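You operate a simulated robot arm through the tools that you are given. There is no shell and no other tool. Be economical: measure what you need, move in short steps, check, and stop when the job is done.

Carry out the task below with a simulated robot arm. There is one attempt and no reset: what you move stays moved.

TASK
Put one of the spare dice from the die corner of the store counter on top of the grey balance weight on the die corner of the store counter.
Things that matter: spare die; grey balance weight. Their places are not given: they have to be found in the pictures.

It is judged by the outcome, as a careful person would: the job done as asked, and still so three seconds after it is handed in. It fails if anything else is knocked over, pushed out of place, dropped, spilled or broken.

THE ROBOT
A 7-joint arm with a two-finger parallel gripper, fixed in place. Base frame: the origin is at the foot of the arm, x ahead of it, y to its left, z up; the work surface is at about z = 0.9. Lengths are in m, angles in rad, forces in N, time in s.
With the tool pointing down near the work surface it reaches from about 0.3 to 0.68 m from the base axis. Its first joint turns from -1.152 to 1.152 rad. Payload 1.57 kg.
Tool frame: the origin (TCP) lies between the finger pads and is the grasp point; the fingertips stand 0.03 m ahead of it; z points along the fingers, y is the line along which they close. The gripper opens to 0.11 m. The fingers are 0.024 m wide and 0.012 m thick; the gripper's body (0.048 by 0.112 m) begins 0.078 m behind the TCP.
Orientation is that of the tool frame in the base frame, as a unit quaternion [w, x, y, z]. With the fingers straight down and closing along the base's y, the tool's x points along the base's -x, its y along +y and its z along -z.

THE INTERFACE
- The arm moves only by the tool apply_moves. Its argument "motion" is a list of rows, each an object of numbers (a shift or turn left out is 0, a gripper value left out holds the last): "dx", "dy", "dz": the shift along the tool's x, y, z in m; "ax", "ay", "az": the turn, a rotation vector about the tool's x, y, z in degrees; "jaw": the gripper command, from -1 (fully open) to 1 (shut), values between in proportion. In form: [{"dx": .., "dy": .., "dz": .., "ax": .., "ay": .., "az": .., "jaw": ..}, ...]. A call has 1 to 20 rows; each row shifts and turns the commanded pose from where the row before left it, along the tool's axes as they then stand. A row lasts 0.2 s, in which the tool goes at most 0.05 m and 0.15 rad; a call with a longer step from one row to the next is refused whole, and so is a gripper value outside its range. A pose out of reach is approached as far as the arm can. The call stops where the force on the tool passes 40 N (or 10 N more than at its start, if that is more) or the arm is blocked; 0.2 s more then pass. The fingers move at their own pace (about 0.108 m/s each) and stop on an object; they squeeze with about 41 N. The grip force told is the motor's: it shows also when the fingers shut on nothing. Time passes only in rows, and 0.2 s behind the last, so rows that do not move let the fingers close. It gives the time, the measured TCP pose, the force on the tool (base axes), the opening and the grip force at its end, in the units of the frame above (readings bear some noise), and new pictures: "pictures" is both (left out), scene, wrist or none.
- Cameras (640 x 400 px; columns grow to the right, rows downward): "scene" is fixed at [0.1902, -0.4139, 1.407]; the picture's right is [0.57, -0.82, 0.00], its down [-0.46, -0.32, -0.83] and it looks along [0.68, 0.47, -0.56] (base axes); focal length 311 px, centre (320, 200). "wrist" rides on the gripper at [-0.036, 0, -0.08] in the tool frame; the picture's right is [0.00, -1.00, 0.00], its down [0.97, 0.00, -0.24] and it looks along [0.24, 0.00, 0.97] (tool axes); focal length 218 px, centre (320, 200).
- measure_at(camera, pixels): there is no depth. For up to 12 entries [column, row, z] of the newest picture of that camera ("zoom" is the newest enlarged one), the place [x, y] in the base frame at which the ray of that pixel passes the height z, good to about 0.002 m, but the place of the scene camera against the robot may be out by one fixed shift of up to 0.012 m in any direction. No time passes.
- zoom(camera, box): a new picture of the part [left, top, right, bottom] of that camera's present view, enlarged. No time passes.
- sign_off(): hands the job in; it is judged then, once.

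Work in short steps. Measure before you move; look again where a grasp or a placing could have gone wrong, and mend it. You have 60 turns and 120 pictures in all, the two below and enlarged ones among them. Open the gripper and draw the arm clear of the work before you hand the job in, unless the task says otherwise; then end with one line.

The tools are called as name(argument=value, ...) on one line, values as JSON. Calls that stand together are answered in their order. apply_moves: Moves the arm, as the interface text tells. Its arguments: {"type":"object","properties":{"motion":{"type":"array"},"pictures":{"type":"string","enum":["both","scene","wrist","none"]}},"required":["motion"]} The other tools are called the same way: measure_at (camera, pixels) gives the place at which the rays of pixels pass given heights; zoom (camera, box) takes an enlarged picture of a part of a camera's view; sign_off () hands the job in.

At the start:

```text
time_s: 0.0
ee_pos: [0.2657, -0.3341, 1.2451]
orientation: [0.0, 0.0, 1.0, 0.0]
force: [1.0, -1.0, 0.4]
finger_gap: 0.1099
grasp_force: 0.1
```

scene: 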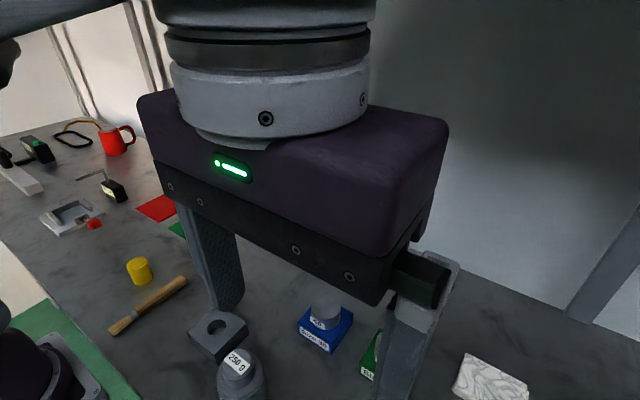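
wrist: 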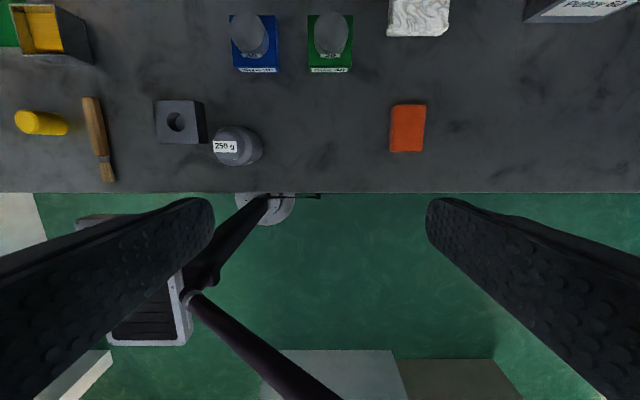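

The gripper blocks much of the scene view; I'll enlarge parts of both pictures to read labels.

zoom(camera="wrist", box=[0, 0, 320, 200])

zoom(camera="wrist", box=[320, 0, 640, 200])

zoom(camera="scene", box=[0, 100, 240, 250])

```text
2.00 times, centred on (160, 100) of wrist
```

zoom: 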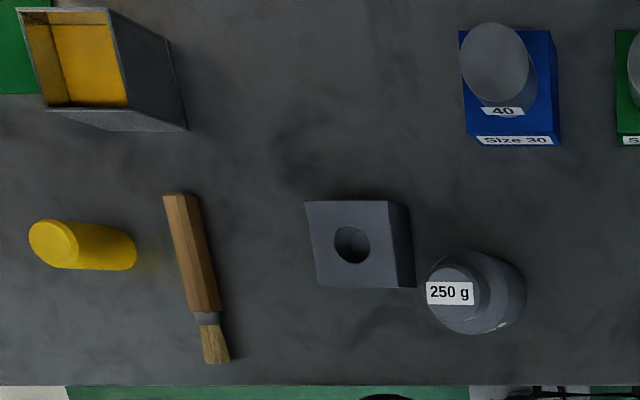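

```text
2.00 times, centred on (480, 100) of wrist
```

zoom: 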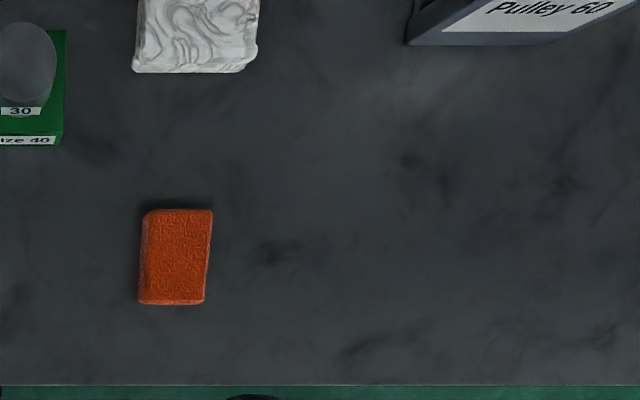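

```text
2.67 times, centred on (120, 175) of scene
```

zoom: 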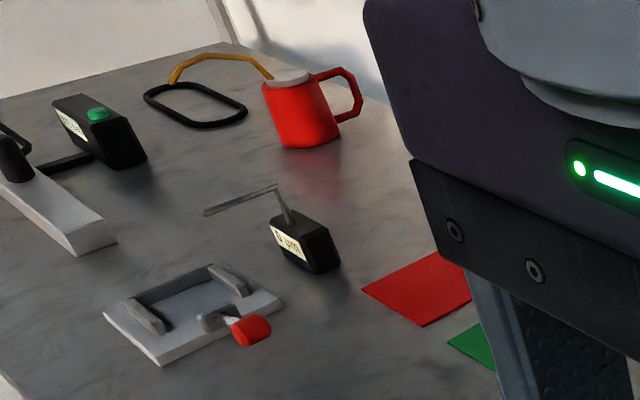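

The view so far shows a grey block with a hole, a 250 g weight and blue/green blocks with grey cylinders. I move the arm left, high above the counter, to see the rest.

apply_moves(motion=[{"dy": 0.04, "dx": -0.01}, {"dy": 0.04, "dx": -0.01}, {"dy": 0.04, "dx": -0.01}, {"dy": 0.04, "dx": -0.01}, {"dy": 0.04, "dx": -0.01}, {"dy": 0.04, "dx": -0.01}, {"dy": 0.04, "dx": -0.01}, {"dy": 0.04, "dx": -0.01}, {"dy": 0.04}, {"dy": 0.04}])

```text
time_s: 2.2
ee_pos: [0.3449, 0.0684, 1.2447]
orientation: [0.0, 0.0, 1.0, 0.001]
force: [-0.2, -0.1, -0.1]
finger_gap: 0.1098
grasp_force: 0.1
```

scene: 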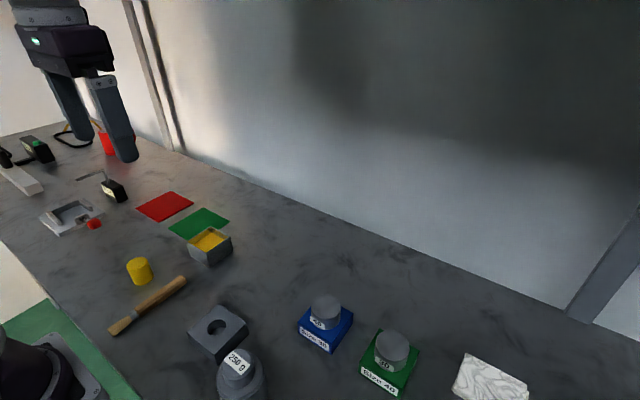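
wrist: 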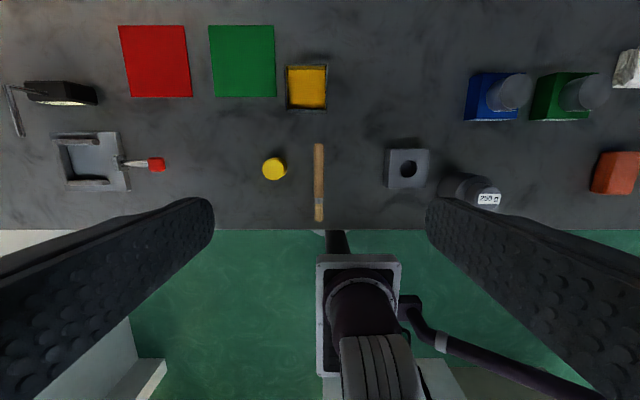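

zoom(camera="scene", box=[180, 270, 440, 400])

zoom(camera="wrist", box=[370, 40, 640, 220])

zoom(camera="scene", box=[0, 90, 240, 250])

zoom(camera="scene", box=[100, 200, 260, 300])

```text
2.46 times, centred on (310, 335) of scene
```

zoom: 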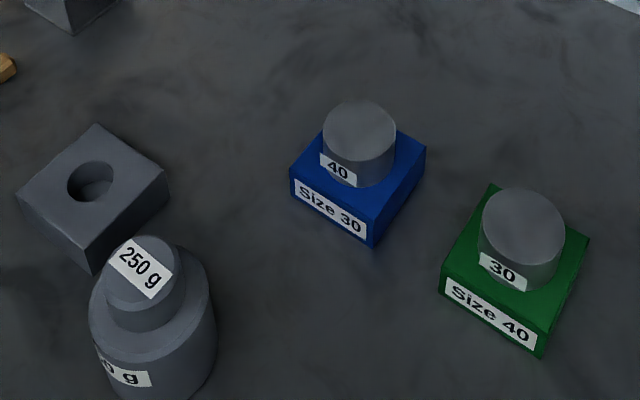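

```text
2.22 times, centred on (505, 130) of wrist
```

zoom: 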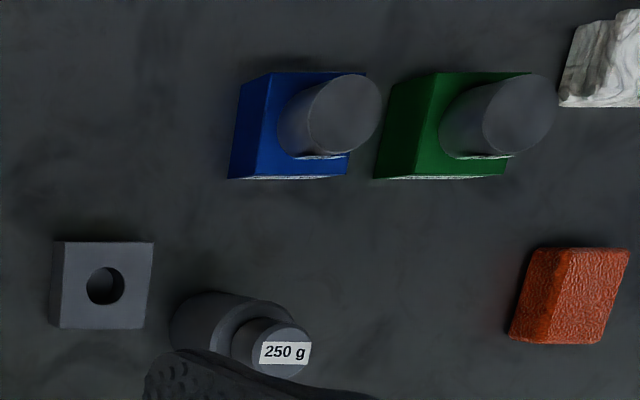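

```text
2.50 times, centred on (120, 170) of scene
```

zoom: 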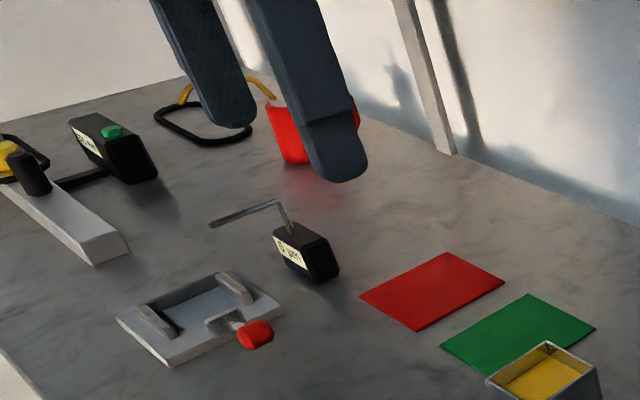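

```text
4.00 times, centred on (180, 250) of scene
```

zoom: 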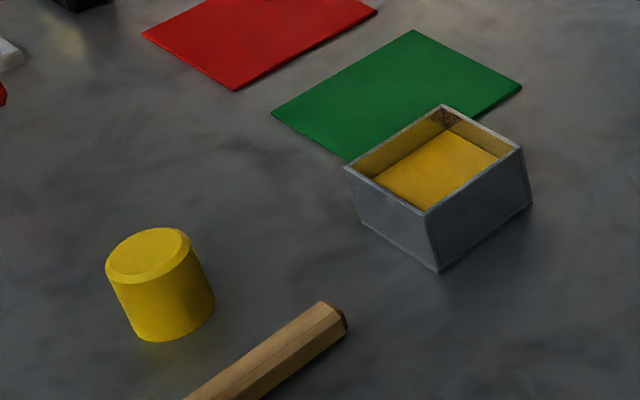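

The right end of the counter is not seen yet; I move right and high to look there before deciding what the dice are.

apply_moves(motion=[{"dy": -0.047}, {"dy": -0.047}, {"dy": -0.047}, {"dy": -0.047}, {"dy": -0.047}, {"dy": -0.047}, {"dy": -0.047}, {"dy": -0.047}, {"dy": -0.047}, {"dy": -0.047}, {"dy": -0.047}, {"dy": -0.047}])

```text
time_s: 4.8
ee_pos: [0.3398, -0.3857, 1.2386]
orientation: [0.001, 0.001, 1.0, 0.0]
force: [-0.5, 0.4, 0.1]
finger_gap: 0.1098
grasp_force: 0.1
out of reach, approached as far as the arm can: row 10, 11, 12
```

scene: 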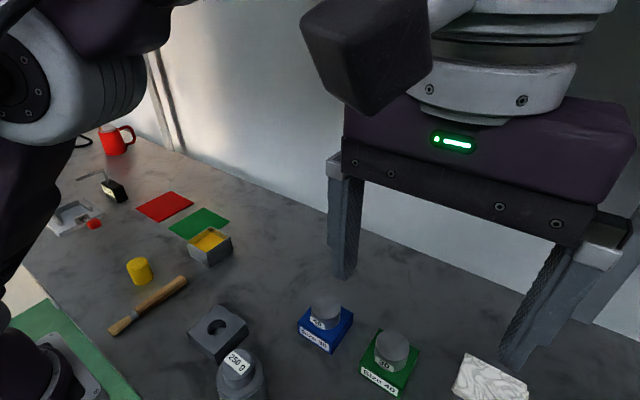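
wrist: 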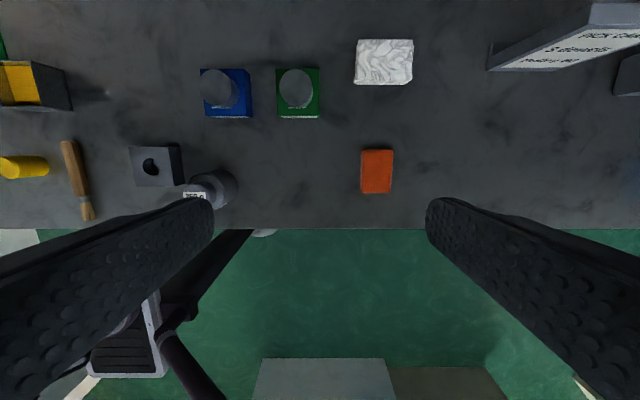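

Zoom on the sign, and tilt the camera toward the right.

zoom(camera="wrist", box=[460, 0, 640, 112])

apply_moves(motion=[{"ax": 8, "dy": 0.02}, {"ax": 8, "dy": 0.02}, {"ax": 8, "dy": 0.02}, {"ax": 8, "dy": 0.02}, {"ax": 8, "dy": 0.02}], pictures="wrist")

```text
3.56 times, centred on (550, 56) of wrist
```

zoom: 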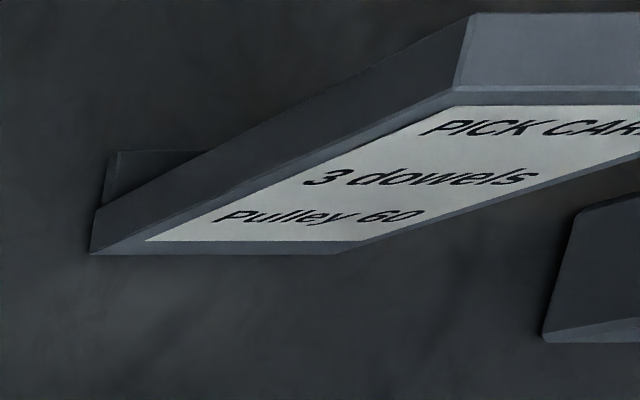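

```text
time_s: 6.0
ee_pos: [0.3399, -0.293, 1.2128]
orientation: [0.002, 0.0, 0.939, -0.343]
force: [0.6, 0.5, 0.2]
finger_gap: 0.1099
grasp_force: 0.1
```

wrist: 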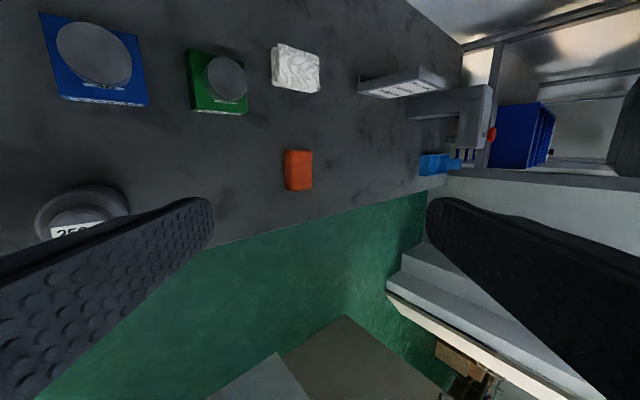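

zoom(camera="wrist", box=[340, 40, 560, 200])

zoom(camera="wrist", box=[0, 0, 330, 240])

```text
2.50 times, centred on (450, 120) of wrist
```

zoom: 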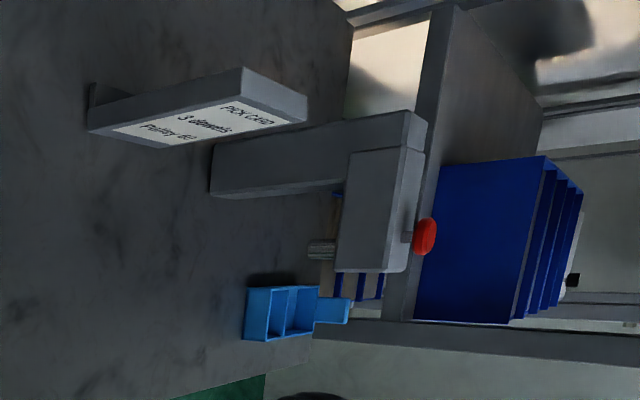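

```text
1.67 times, centred on (165, 120) of wrist
```

zoom: 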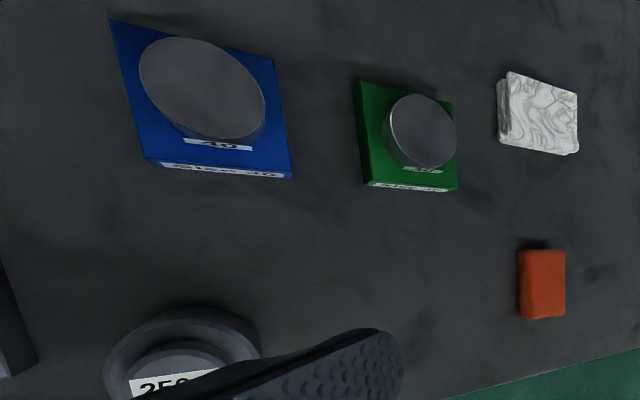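

So far: no unambiguous "dice". I level the tool and survey the left end as well.

apply_moves(motion=[{"ax": -8}, {"ax": -8}, {"ax": -8}, {"ax": -8}, {"ax": -8}, {"dy": 0.047}, {"dy": 0.047}, {"dy": 0.047}, {"dy": 0.047}, {"dy": 0.047}, {"dy": 0.047}, {"dy": 0.047}, {"dy": 0.047}, {"dy": 0.047}, {"dy": 0.047}, {"dy": 0.047}, {"dy": 0.047}, {"dy": 0.047}])

apply_moves(motion=[{"ax": -8}, {"ax": -8}, {"ax": -8}, {"ax": -8}], pictures="wrist")

```text
time_s: 9.8
ee_pos: [0.3372, 0.3184, 1.2128]
orientation: [-0.001, 0.0, 1.0, 0.0]
force: [-0.2, -0.5, 0.4]
finger_gap: 0.11
grasp_force: 0.1
```

scene: 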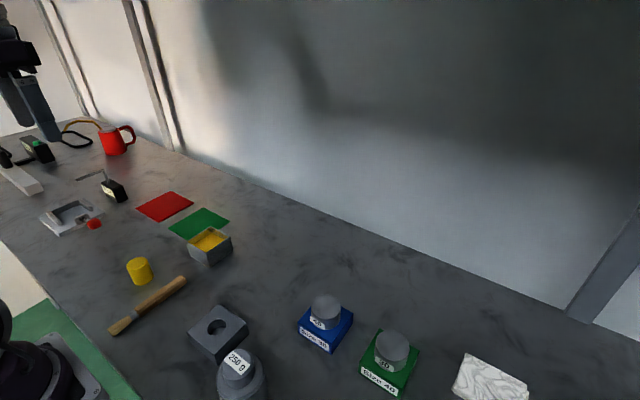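
wrist: 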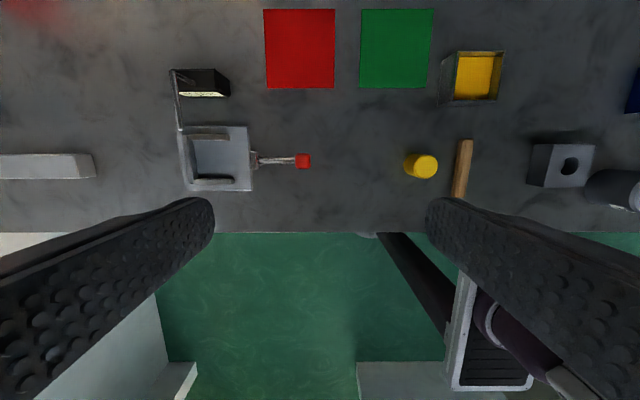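

```text
time_s: 10.8
ee_pos: [0.3375, 0.32, 1.2115]
orientation: [0.0, 0.0, 0.961, 0.276]
force: [0.4, 0.3, 0.0]
finger_gap: 0.11
grasp_force: 0.1
```

wrist: 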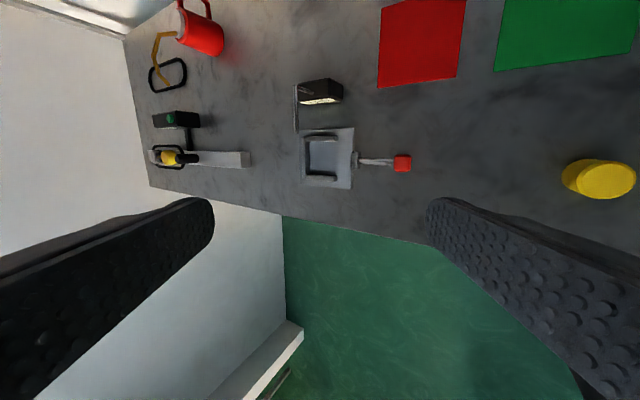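

The left end is a gauging area. The die corner is thus the blue/green size stands with the cylinders marked 40 and 30 (the spare dice), and the 250 g weight. I measure these roughly and level the tool.

measure_at(camera="scene", pixels=[[326, 303, 0.98], [392, 346, 0.98], [237, 362, 1.0], [321, 354, 0.9], [379, 396, 0.9], [216, 327, 0.95]])

apply_moves(motion=[{"ax": 8}, {"ax": 8}, {"ax": 8}, {"ax": 8}, {"dy": -0.047}, {"dy": -0.047}, {"dy": -0.047}, {"dy": -0.047}, {"dy": -0.047}, {"dy": -0.047}, {"dy": -0.047}, {"dy": -0.047}, {"dy": -0.047}, {"dy": -0.047}, {"dy": -0.047, "dz": 0.02}, {"dz": 0.03}])

```text
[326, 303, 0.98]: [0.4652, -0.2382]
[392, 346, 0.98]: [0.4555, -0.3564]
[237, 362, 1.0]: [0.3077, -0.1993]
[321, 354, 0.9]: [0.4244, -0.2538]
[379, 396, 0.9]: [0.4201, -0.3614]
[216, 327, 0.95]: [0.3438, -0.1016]
```

```text
refused: row 15 steps farther than a row can; nothing moved
```

apply_moves(motion=[{"ax": 8}, {"ax": 8}, {"ax": 8}, {"ax": 8}, {"dy": -0.047}, {"dy": -0.047}, {"dy": -0.047}, {"dy": -0.047}, {"dy": -0.047}, {"dy": -0.047}, {"dy": -0.047}, {"dy": -0.047}, {"dy": -0.047}, {"dy": -0.047}, {"dy": -0.047}, {"dx": -0.04}, {"dx": -0.04}])

```text
time_s: 14.4
ee_pos: [0.4206, -0.1992, 1.2136]
orientation: [0.001, 0.0, 1.0, 0.001]
force: [0.6, 0.4, 0.1]
finger_gap: 0.11
grasp_force: 0.1
```

scene: 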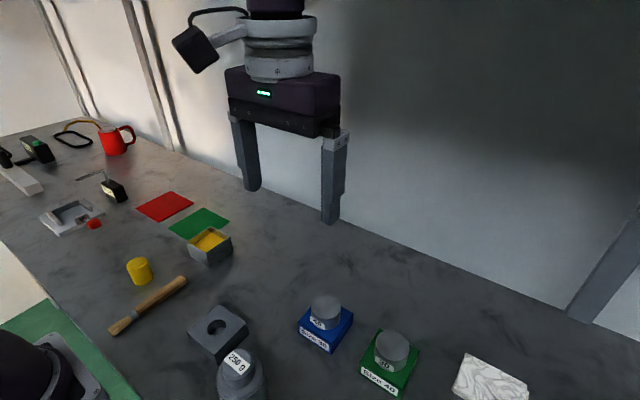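
wrist: 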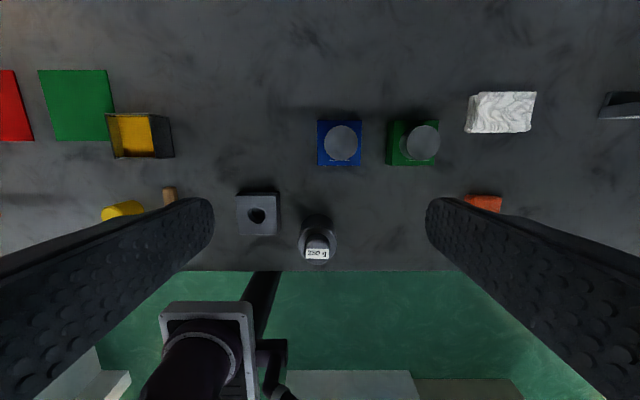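

zoom(camera="wrist", box=[230, 110, 450, 270])

zoom(camera="scene", box=[190, 290, 430, 400])

```text
2.50 times, centred on (340, 190) of wrist
```

zoom: 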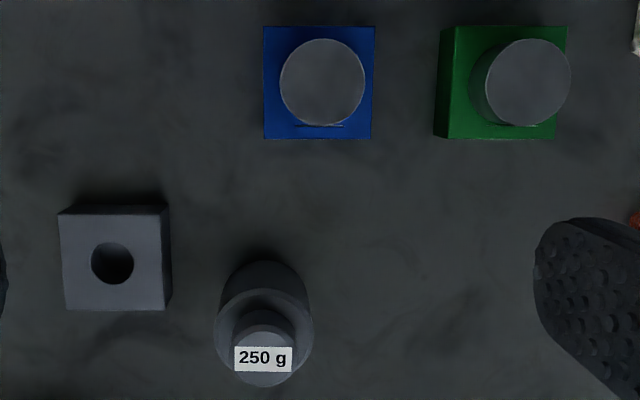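

```text
2.67 times, centred on (310, 345) of scene
```

zoom: 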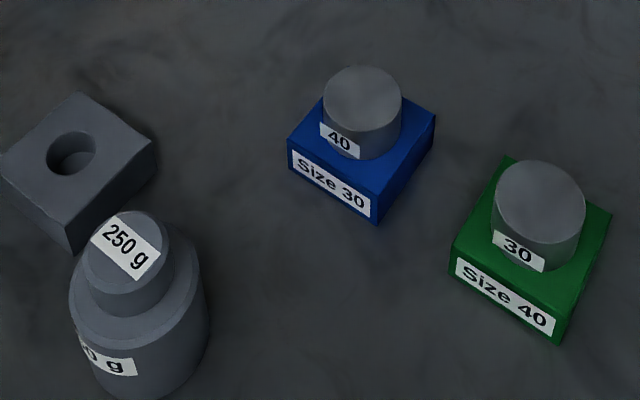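

I take the cylinders marked 40/30 as the spare dice. I measure features in this view, then move closer above the blue stand for a second view to fix heights.

measure_at(camera="wrist", pixels=[[340.8, 142.8, 0.94], [340.8, 142.8, 1.0], [324, 142.8, 1.0], [358, 142.8, 1.0], [318, 252, 1.0], [318, 252, 1.05], [317, 121, 0.93], [361, 121, 0.93], [335, 165, 0.93]])

apply_moves(motion=[{"dx": -0.02, "dy": -0.02, "dz": 0.03}, {"dx": -0.02, "dy": -0.02, "dz": 0.03}, {"dx": -0.02, "dz": 0.03}], pictures="wrist")

```text
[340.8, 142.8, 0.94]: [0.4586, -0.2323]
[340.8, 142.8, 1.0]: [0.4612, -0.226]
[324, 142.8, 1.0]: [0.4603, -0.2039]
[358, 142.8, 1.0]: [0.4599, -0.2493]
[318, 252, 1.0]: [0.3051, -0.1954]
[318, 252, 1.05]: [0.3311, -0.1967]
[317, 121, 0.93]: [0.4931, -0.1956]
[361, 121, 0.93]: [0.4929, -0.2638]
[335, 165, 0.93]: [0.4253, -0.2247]
```

```text
time_s: 15.2
ee_pos: [0.4789, -0.2394, 1.1237]
orientation: [0.0, 0.0, 1.0, -0.001]
force: [-0.5, -0.1, 0.9]
finger_gap: 0.1101
grasp_force: 0.1
```

wrist: 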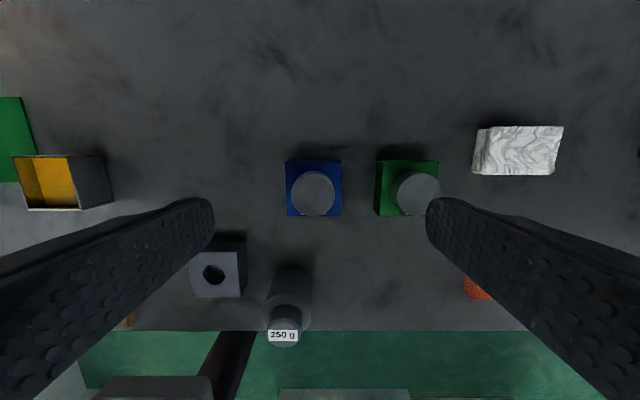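

zoom(camera="wrist", box=[260, 150, 460, 275])

zoom(camera="wrist", box=[180, 230, 340, 355])

```text
3.20 times, centred on (360, 212) of wrist
```

zoom: 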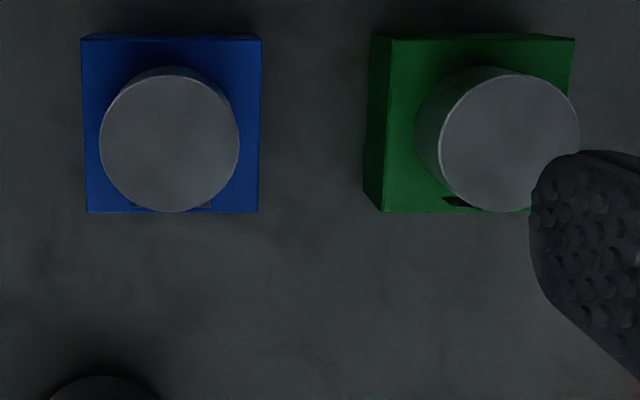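

```text
3.20 times, centred on (260, 292) of wrist
```

zoom: 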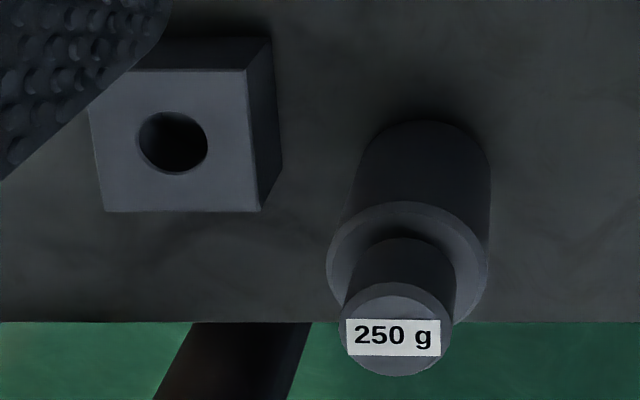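

measure_at(camera="wrist", pixels=[[312.8, 194.4, 0.94], [312.8, 194.4, 1.0], [290.9, 194.4, 0.98], [335, 194.4, 0.98], [283.4, 332.6, 1.0], [283.4, 332.6, 1.05], [266.25, 332.6, 1.02], [301.25, 332.6, 1.02], [287, 162, 0.93], [341, 162, 0.93], [287.5, 216, 0.93], [340, 216, 0.93]])

```text
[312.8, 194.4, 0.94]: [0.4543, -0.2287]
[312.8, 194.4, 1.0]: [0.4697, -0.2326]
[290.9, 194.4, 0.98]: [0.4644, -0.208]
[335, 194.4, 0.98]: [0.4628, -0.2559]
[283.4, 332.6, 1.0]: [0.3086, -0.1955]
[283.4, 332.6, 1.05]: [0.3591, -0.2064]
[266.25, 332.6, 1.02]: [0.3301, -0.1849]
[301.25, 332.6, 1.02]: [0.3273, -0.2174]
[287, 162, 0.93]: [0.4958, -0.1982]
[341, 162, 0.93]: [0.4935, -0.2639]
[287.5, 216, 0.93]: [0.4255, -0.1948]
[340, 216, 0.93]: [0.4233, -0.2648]
```

Triangulating the two views: die 40 top at about z 0.955, centre (0.4595, -0.230), diameter about 0.052; stand top about 0.92. I lower above it with jaws at about 0.08 and look again.

apply_moves(motion=[{"dx": 0.0194, "dy": 0.0094, "jaw": -0.45}, {"dz": 0.035}, {"dz": 0.035}, {"dz": 0.03}, {}])

```text
time_s: 16.4
ee_pos: [0.46, -0.2268, 1.0209]
orientation: [0.0, 0.0, 1.0, 0.001]
force: [0.5, -0.6, -0.3]
finger_gap: 0.08
grasp_force: 0.1
```

scene: 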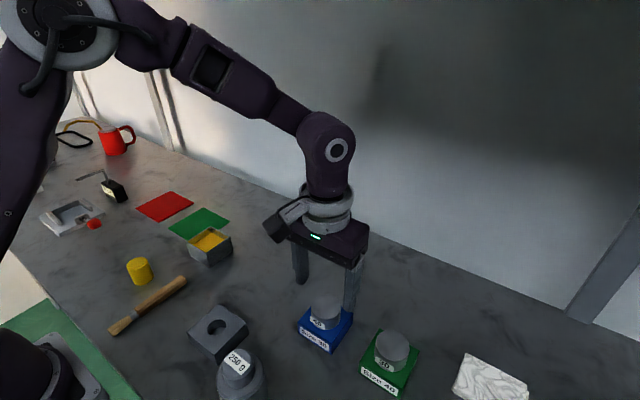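
wrist: 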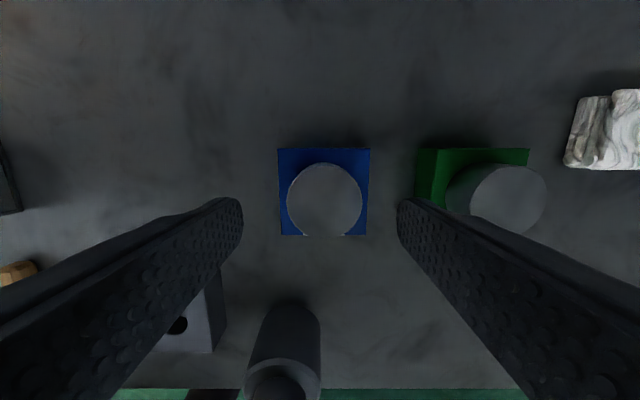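

measure_at(camera="wrist", pixels=[[324.5, 200, 0.95], [324.5, 200, 0.96], [287, 200, 0.955], [362, 200, 0.955], [278, 149, 0.92], [369, 149, 0.92], [281, 235, 0.92], [366, 235, 0.92]])

```text
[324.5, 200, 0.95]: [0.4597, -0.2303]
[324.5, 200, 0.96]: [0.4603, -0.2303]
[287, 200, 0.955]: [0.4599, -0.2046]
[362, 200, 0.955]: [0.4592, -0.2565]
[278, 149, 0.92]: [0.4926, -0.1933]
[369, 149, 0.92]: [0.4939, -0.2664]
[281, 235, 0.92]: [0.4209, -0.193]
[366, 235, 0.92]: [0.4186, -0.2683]
```

The die centre is (0.460, -0.230). I centre and lower to z about 0.962 (fingertips about 0.932).

apply_moves(motion=[{"dy": -0.003}, {"dz": 0.02}, {"dz": 0.02}, {"dz": 0.019}, {}])

zoom(camera="scene", box=[250, 230, 430, 390])

```text
time_s: 17.6
ee_pos: [0.4586, -0.2304, 0.9621]
orientation: [0.0, 0.0, 1.0, 0.0]
force: [0.2, 0.0, 0.6]
finger_gap: 0.0797
grasp_force: 0.1
```

scene: 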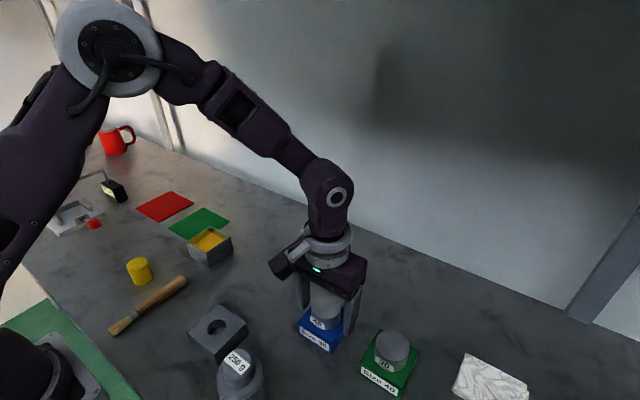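
wrist: 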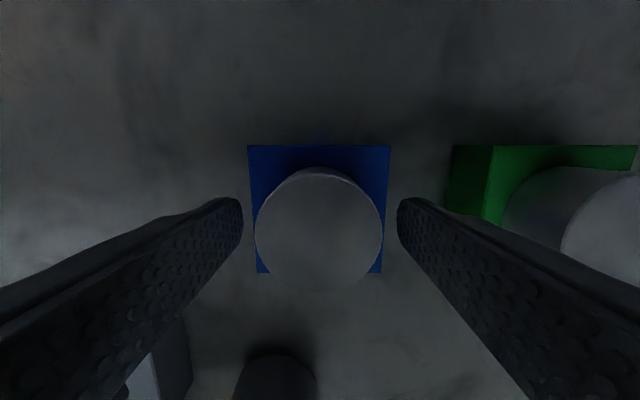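

```text
2.50 times, centred on (340, 310) of scene
```

zoom: 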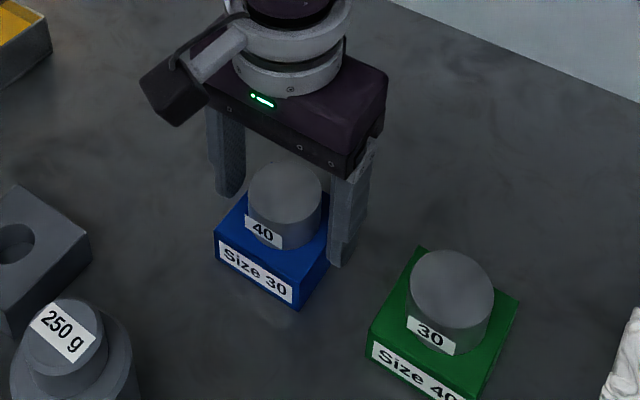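

measure_at(camera="zoom", pixels=[[338, 267, 0.932], [298, 280, 0.925], [298, 280, 0.915], [302, 309, 0.9], [331, 197, 0.92], [216, 233, 0.92], [301, 279, 0.92], [285, 176, 0.95], [285, 176, 0.96]])

```text
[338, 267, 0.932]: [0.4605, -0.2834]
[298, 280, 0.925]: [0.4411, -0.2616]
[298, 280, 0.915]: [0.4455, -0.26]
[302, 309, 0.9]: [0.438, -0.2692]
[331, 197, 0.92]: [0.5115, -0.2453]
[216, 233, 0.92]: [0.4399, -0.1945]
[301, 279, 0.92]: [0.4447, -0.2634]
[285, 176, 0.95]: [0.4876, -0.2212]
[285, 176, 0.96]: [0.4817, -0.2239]
```

Stand top may be as high as 0.93, close to the fingertips; I raise 7 mm and then close.

apply_moves(motion=[{"dz": -0.007, "dx": -0.001}, {"jaw": 0.0}, {"jaw": 0.4}, {"jaw": 0.4}, {"jaw": 0.4}])

```text
time_s: 18.8
ee_pos: [0.4592, -0.2316, 0.9695]
orientation: [0.0, 0.0, 1.0, -0.001]
force: [1.2, 4.0, 2.2]
finger_gap: 0.0491
grasp_force: 41.2
```

scene: 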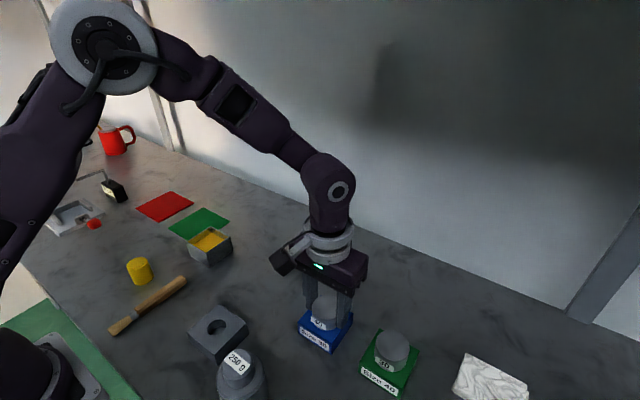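
wrist: 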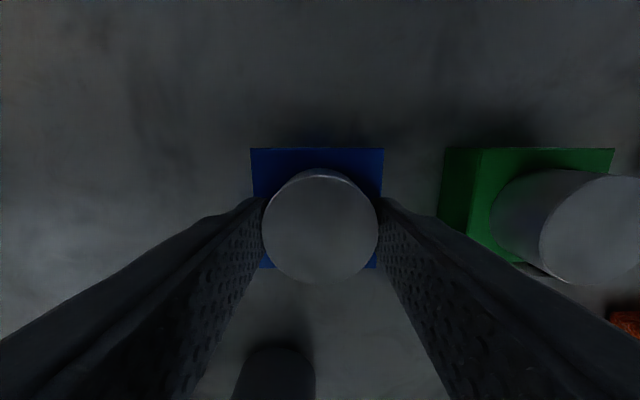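

Gripped at 0.049. I lift a little and check whether the stand stays.

apply_moves(motion=[{"dz": -0.005}, {"dz": -0.01}, {"dz": -0.02}, {}])

zoom(camera="scene", box=[190, 230, 430, 400])

```text
time_s: 19.8
ee_pos: [0.4607, -0.2331, 1.0062]
orientation: [0.0, 0.0, 1.0, -0.001]
force: [0.4, 0.6, -4.1]
finger_gap: 0.0494
grasp_force: 41.2
```

scene: 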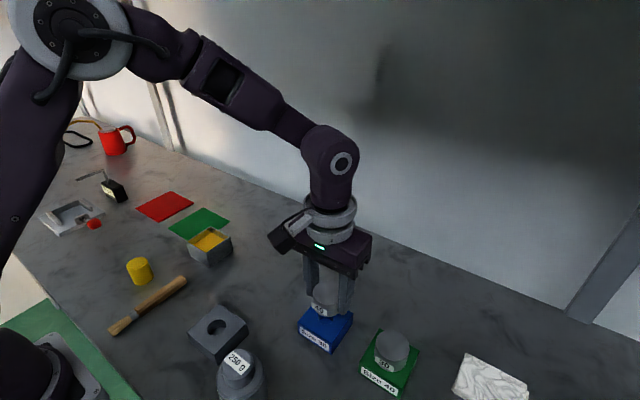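
wrist: 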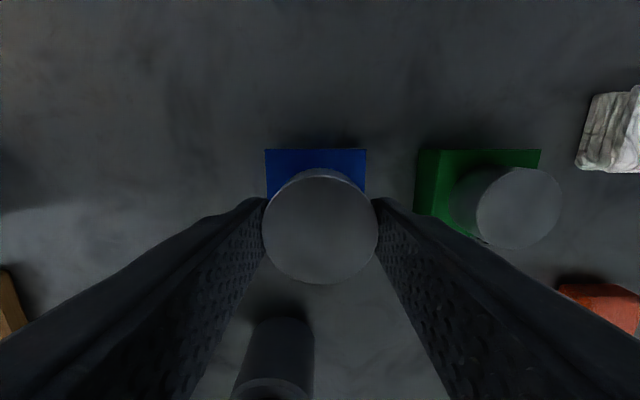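

```text
2.35 times, centred on (310, 315) of scene
```

zoom: 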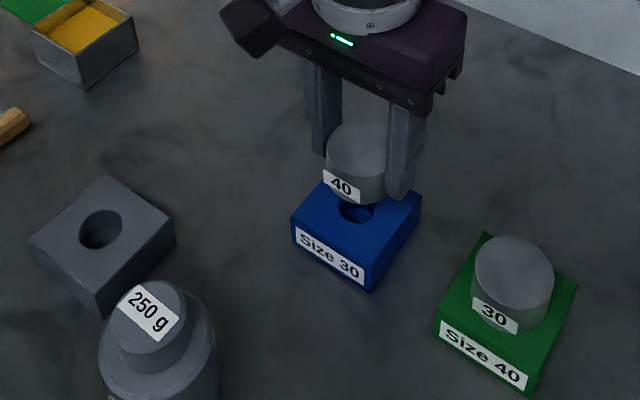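

The blue block has a hole beneath the die. I lift further to see if the die has a shank.

apply_moves(motion=[{"dz": -0.04}, {"dz": -0.04}, {"dz": -0.04}, {"dz": -0.04}, {}], pictures="scene")

zoom(camera="scene", box=[260, 180, 420, 280])

zoom(camera="scene", box=[180, 280, 430, 400])

```text
time_s: 21.0
ee_pos: [0.4614, -0.2314, 1.1671]
orientation: [0.0, 0.0, 1.0, 0.0]
force: [0.5, 0.2, -4.3]
finger_gap: 0.0491
grasp_force: 41.2
```

scene: 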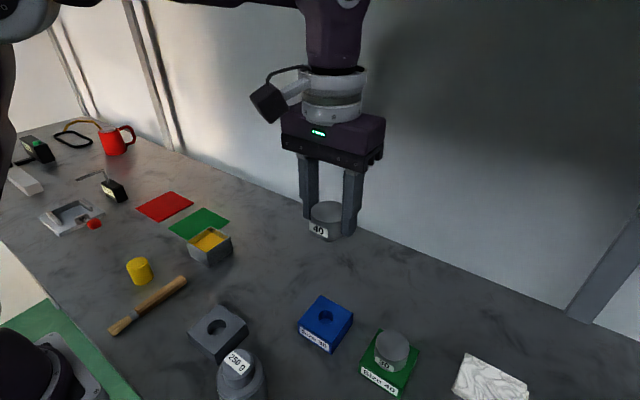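

```text
4.00 times, centred on (340, 230) of scene
```

zoom: 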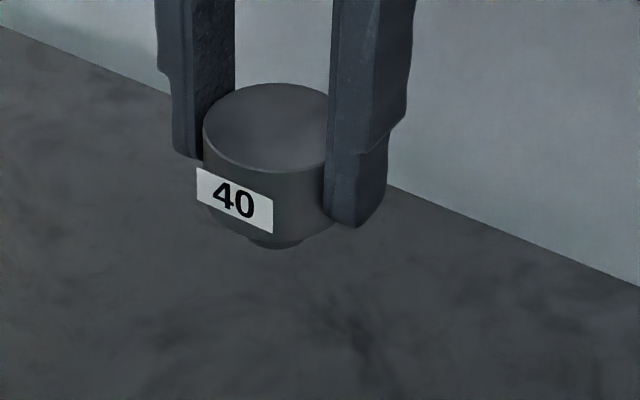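

```text
2.56 times, centred on (305, 340) of scene
```

zoom: 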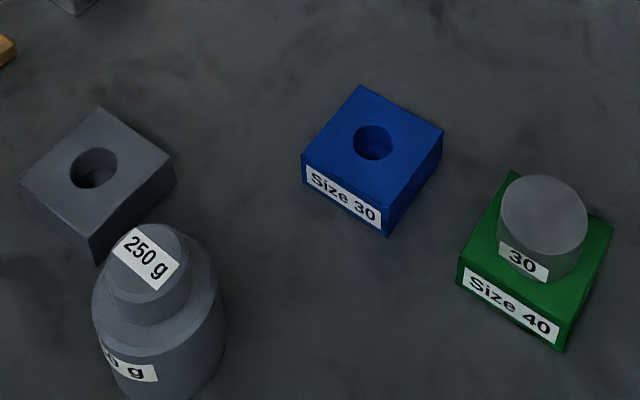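

The die has a short shank. Two views of the weight's knob (around (0.302, -0.195), top about 0.993) will refine its place before placing.

apply_moves(motion=[{"dx": 0.02, "dy": 0.018, "dz": 0.03}, {"dx": 0.02, "dy": 0.018, "dz": 0.03}], pictures="wrist")

zoom(camera="wrist", box=[220, 200, 420, 400])

```text
time_s: 21.6
ee_pos: [0.4226, -0.1976, 1.1043]
orientation: [0.0, 0.0, 1.0, 0.0]
force: [0.1, 0.4, -5.8]
finger_gap: 0.0492
grasp_force: 40.9
```

wrist: 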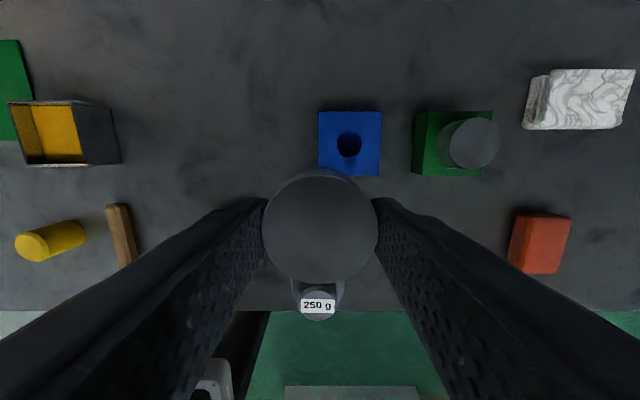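

```text
2.00 times, centred on (320, 300) of wrist
```

zoom: 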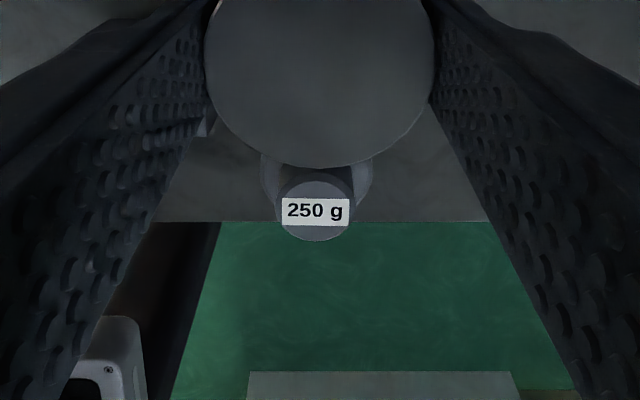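

measure_at(camera="wrist", pixels=[[317.5, 305, 0.98], [317.5, 305, 0.99], [317.5, 305, 1.0], [297.8, 305, 0.99], [337, 305, 0.99], [317.5, 320.5, 0.99], [317.5, 289.5, 0.99]])

measure_at(camera="scene", pixels=[[238, 363, 0.98], [238, 363, 0.99], [238, 363, 1.0], [327, 317, 0.925], [327, 317, 0.935], [391, 345, 0.955], [391, 345, 0.965]])

zoom(camera="scene", box=[200, 340, 280, 400])

```text
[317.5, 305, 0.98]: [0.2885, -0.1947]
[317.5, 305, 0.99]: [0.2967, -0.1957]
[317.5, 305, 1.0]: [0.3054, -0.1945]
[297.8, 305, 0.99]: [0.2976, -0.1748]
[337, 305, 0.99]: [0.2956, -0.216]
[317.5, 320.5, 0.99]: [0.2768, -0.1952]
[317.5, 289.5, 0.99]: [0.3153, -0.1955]
```

```text
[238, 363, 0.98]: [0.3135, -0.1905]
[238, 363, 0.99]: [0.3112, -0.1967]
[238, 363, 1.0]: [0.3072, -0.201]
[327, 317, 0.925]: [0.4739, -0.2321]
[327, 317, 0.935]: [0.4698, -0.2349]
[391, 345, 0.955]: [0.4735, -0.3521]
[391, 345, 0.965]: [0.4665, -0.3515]
```

```text
6.67 times, centred on (240, 370) of scene
```

zoom: 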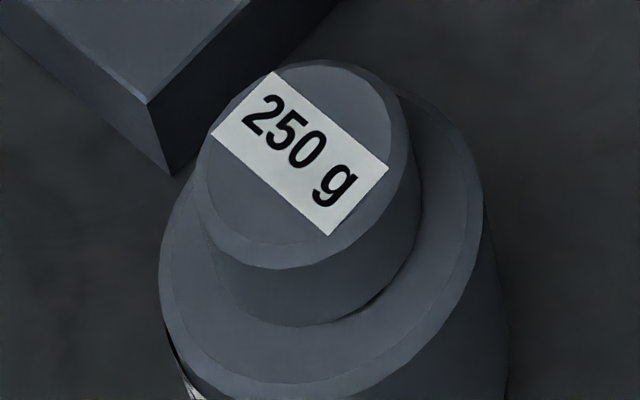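

Knob top: about (0.302, -0.195), z about 0.995, diameter 0.039. I go above it with the shank bottom still about 5 cm clear, then check in the scene view.

apply_moves(motion=[{"dx": 0.03, "dy": 0.0026}, {"dx": 0.03}, {"dx": 0.03}, {"dx": 0.0306}, {"dz": 0.02}, {}])

zoom(camera="scene", box=[160, 280, 320, 400])

```text
time_s: 23.0
ee_pos: [0.3019, -0.1907, 1.0856]
orientation: [0.001, 0.0, 1.0, 0.0]
force: [0.4, 1.6, -4.8]
finger_gap: 0.0492
grasp_force: 41.2
```

scene: 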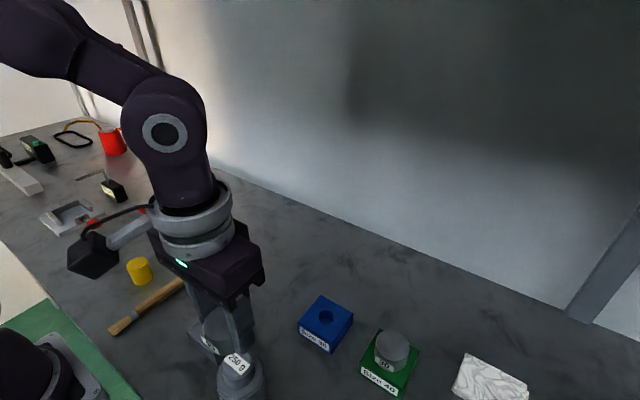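
wrist: 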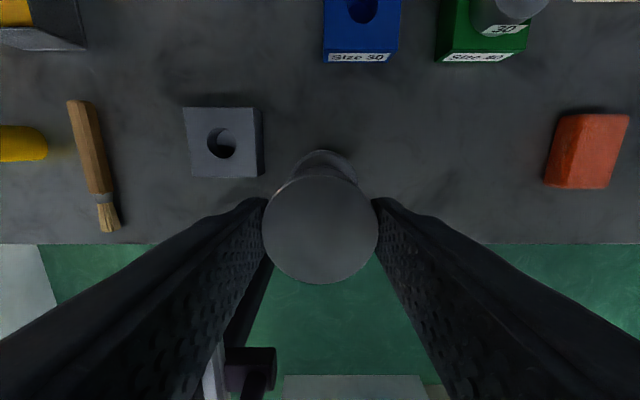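

```text
3.33 times, centred on (240, 340) of scene
```

zoom: 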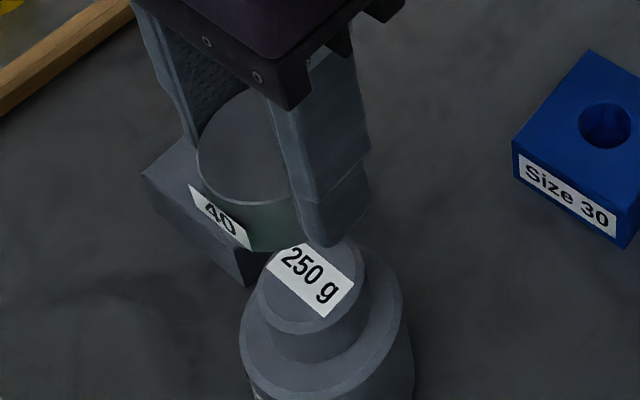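

The TCP sits 4 mm left of the knob (body arc centred on column 325); I correct and lower to 1.062, then check.

measure_at(camera="wrist", pixels=[[325, 158, 0.96], [294, 165, 0.96], [357, 165, 0.96], [325, 150, 0.96]])

apply_moves(motion=[{"dy": -0.0045}, {"dz": 0.012}, {"dz": 0.01}, {}])

zoom(camera="scene", box=[160, 280, 320, 400])

```text
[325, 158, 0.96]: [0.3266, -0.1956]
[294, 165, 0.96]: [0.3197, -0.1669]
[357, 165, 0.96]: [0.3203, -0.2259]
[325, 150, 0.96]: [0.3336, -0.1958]
```

```text
time_s: 24.0
ee_pos: [0.3019, -0.1969, 1.0631]
orientation: [0.001, 0.0, 1.0, 0.0]
force: [-0.1, 0.8, -4.7]
finger_gap: 0.0493
grasp_force: 41.3
```

scene: 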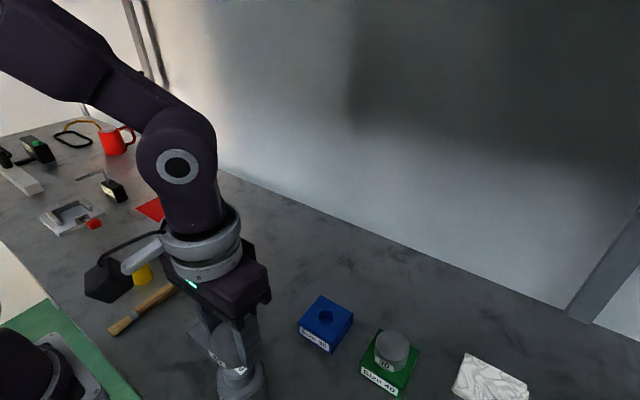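
wrist: 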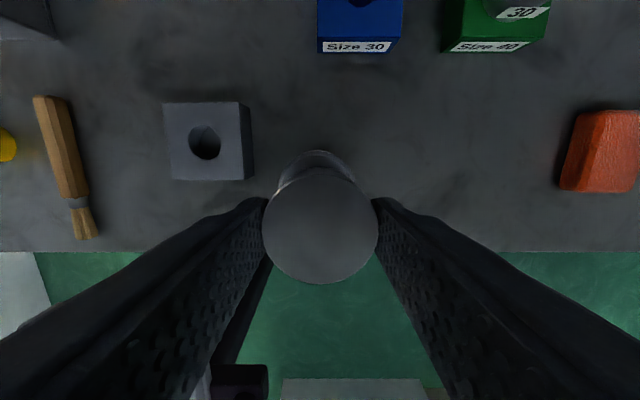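

```text
3.33 times, centred on (240, 340) of scene
```

zoom: 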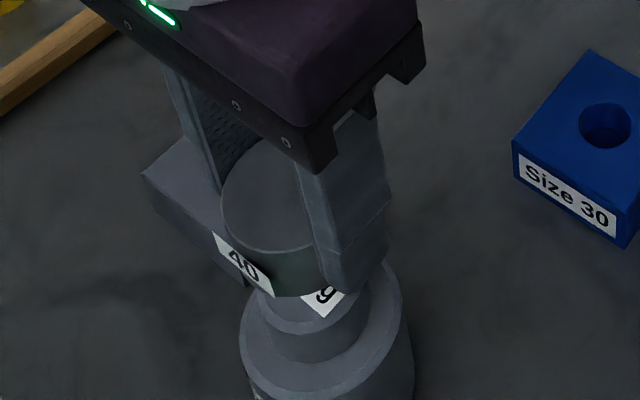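

Aligned: the die, knob and body axes line up in the scene zoom and the body's far edge gives a centre x of 0.3026. I lower in small steps watching force.

apply_moves(motion=[{"dz": 0.003}, {"dz": 0.003}, {"dz": 0.002}, {}], pictures="scene")

zoom(camera="scene", box=[180, 310, 300, 400])

```text
time_s: 25.0
ee_pos: [0.3006, -0.1962, 1.0553]
orientation: [0.001, 0.0, 1.0, 0.0]
force: [0.4, 0.9, -4.0]
finger_gap: 0.0489
grasp_force: 40.7
```

scene: 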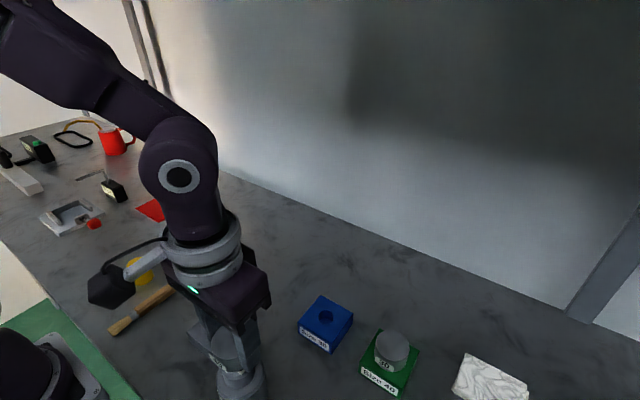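

```text
4.44 times, centred on (240, 355) of scene
```

zoom: 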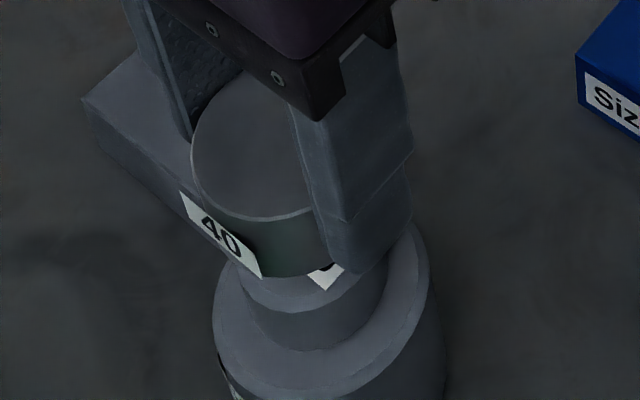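

apply_moves(motion=[{"dz": 0.002}, {"dz": 0.002}, {}], pictures="none")

```text
time_s: 25.8
ee_pos: [0.2995, -0.1968, 1.0511]
orientation: [0.0, 0.0, 1.0, 0.0]
force: [0.0, 0.8, -4.8]
finger_gap: 0.0491
grasp_force: 40.7
```

No contact yet; continue in 2 mm steps, nudging x back 1.5 mm.

apply_moves(motion=[{"dz": 0.0015, "dx": -0.0015}, {"dz": 0.0015}, {}], pictures="none")

```text
time_s: 26.6
ee_pos: [0.3025, -0.1969, 1.0479]
orientation: [0.001, 0.0, 1.0, 0.001]
force: [0.4, -0.3, -4.8]
finger_gap: 0.0491
grasp_force: 40.7
```

apply_moves(motion=[{"dz": 0.0015}, {"dz": 0.0015}, {}], pictures="scene")

zoom(camera="scene", box=[180, 310, 300, 400])

```text
time_s: 27.4
ee_pos: [0.3025, -0.1965, 1.046]
orientation: [0.001, 0.0, 1.0, -0.002]
force: [1.2, -0.5, 19.2]
finger_gap: 0.0494
grasp_force: 41.3
```

scene: 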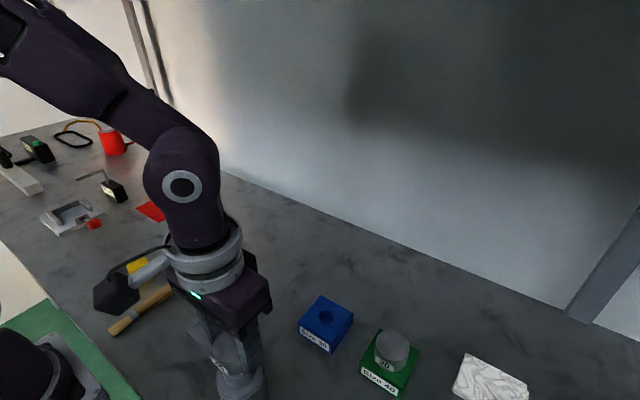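

```text
4.44 times, centred on (240, 355) of scene
```

zoom: 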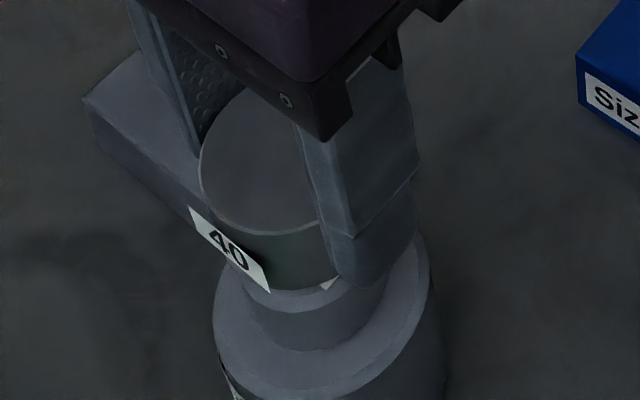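

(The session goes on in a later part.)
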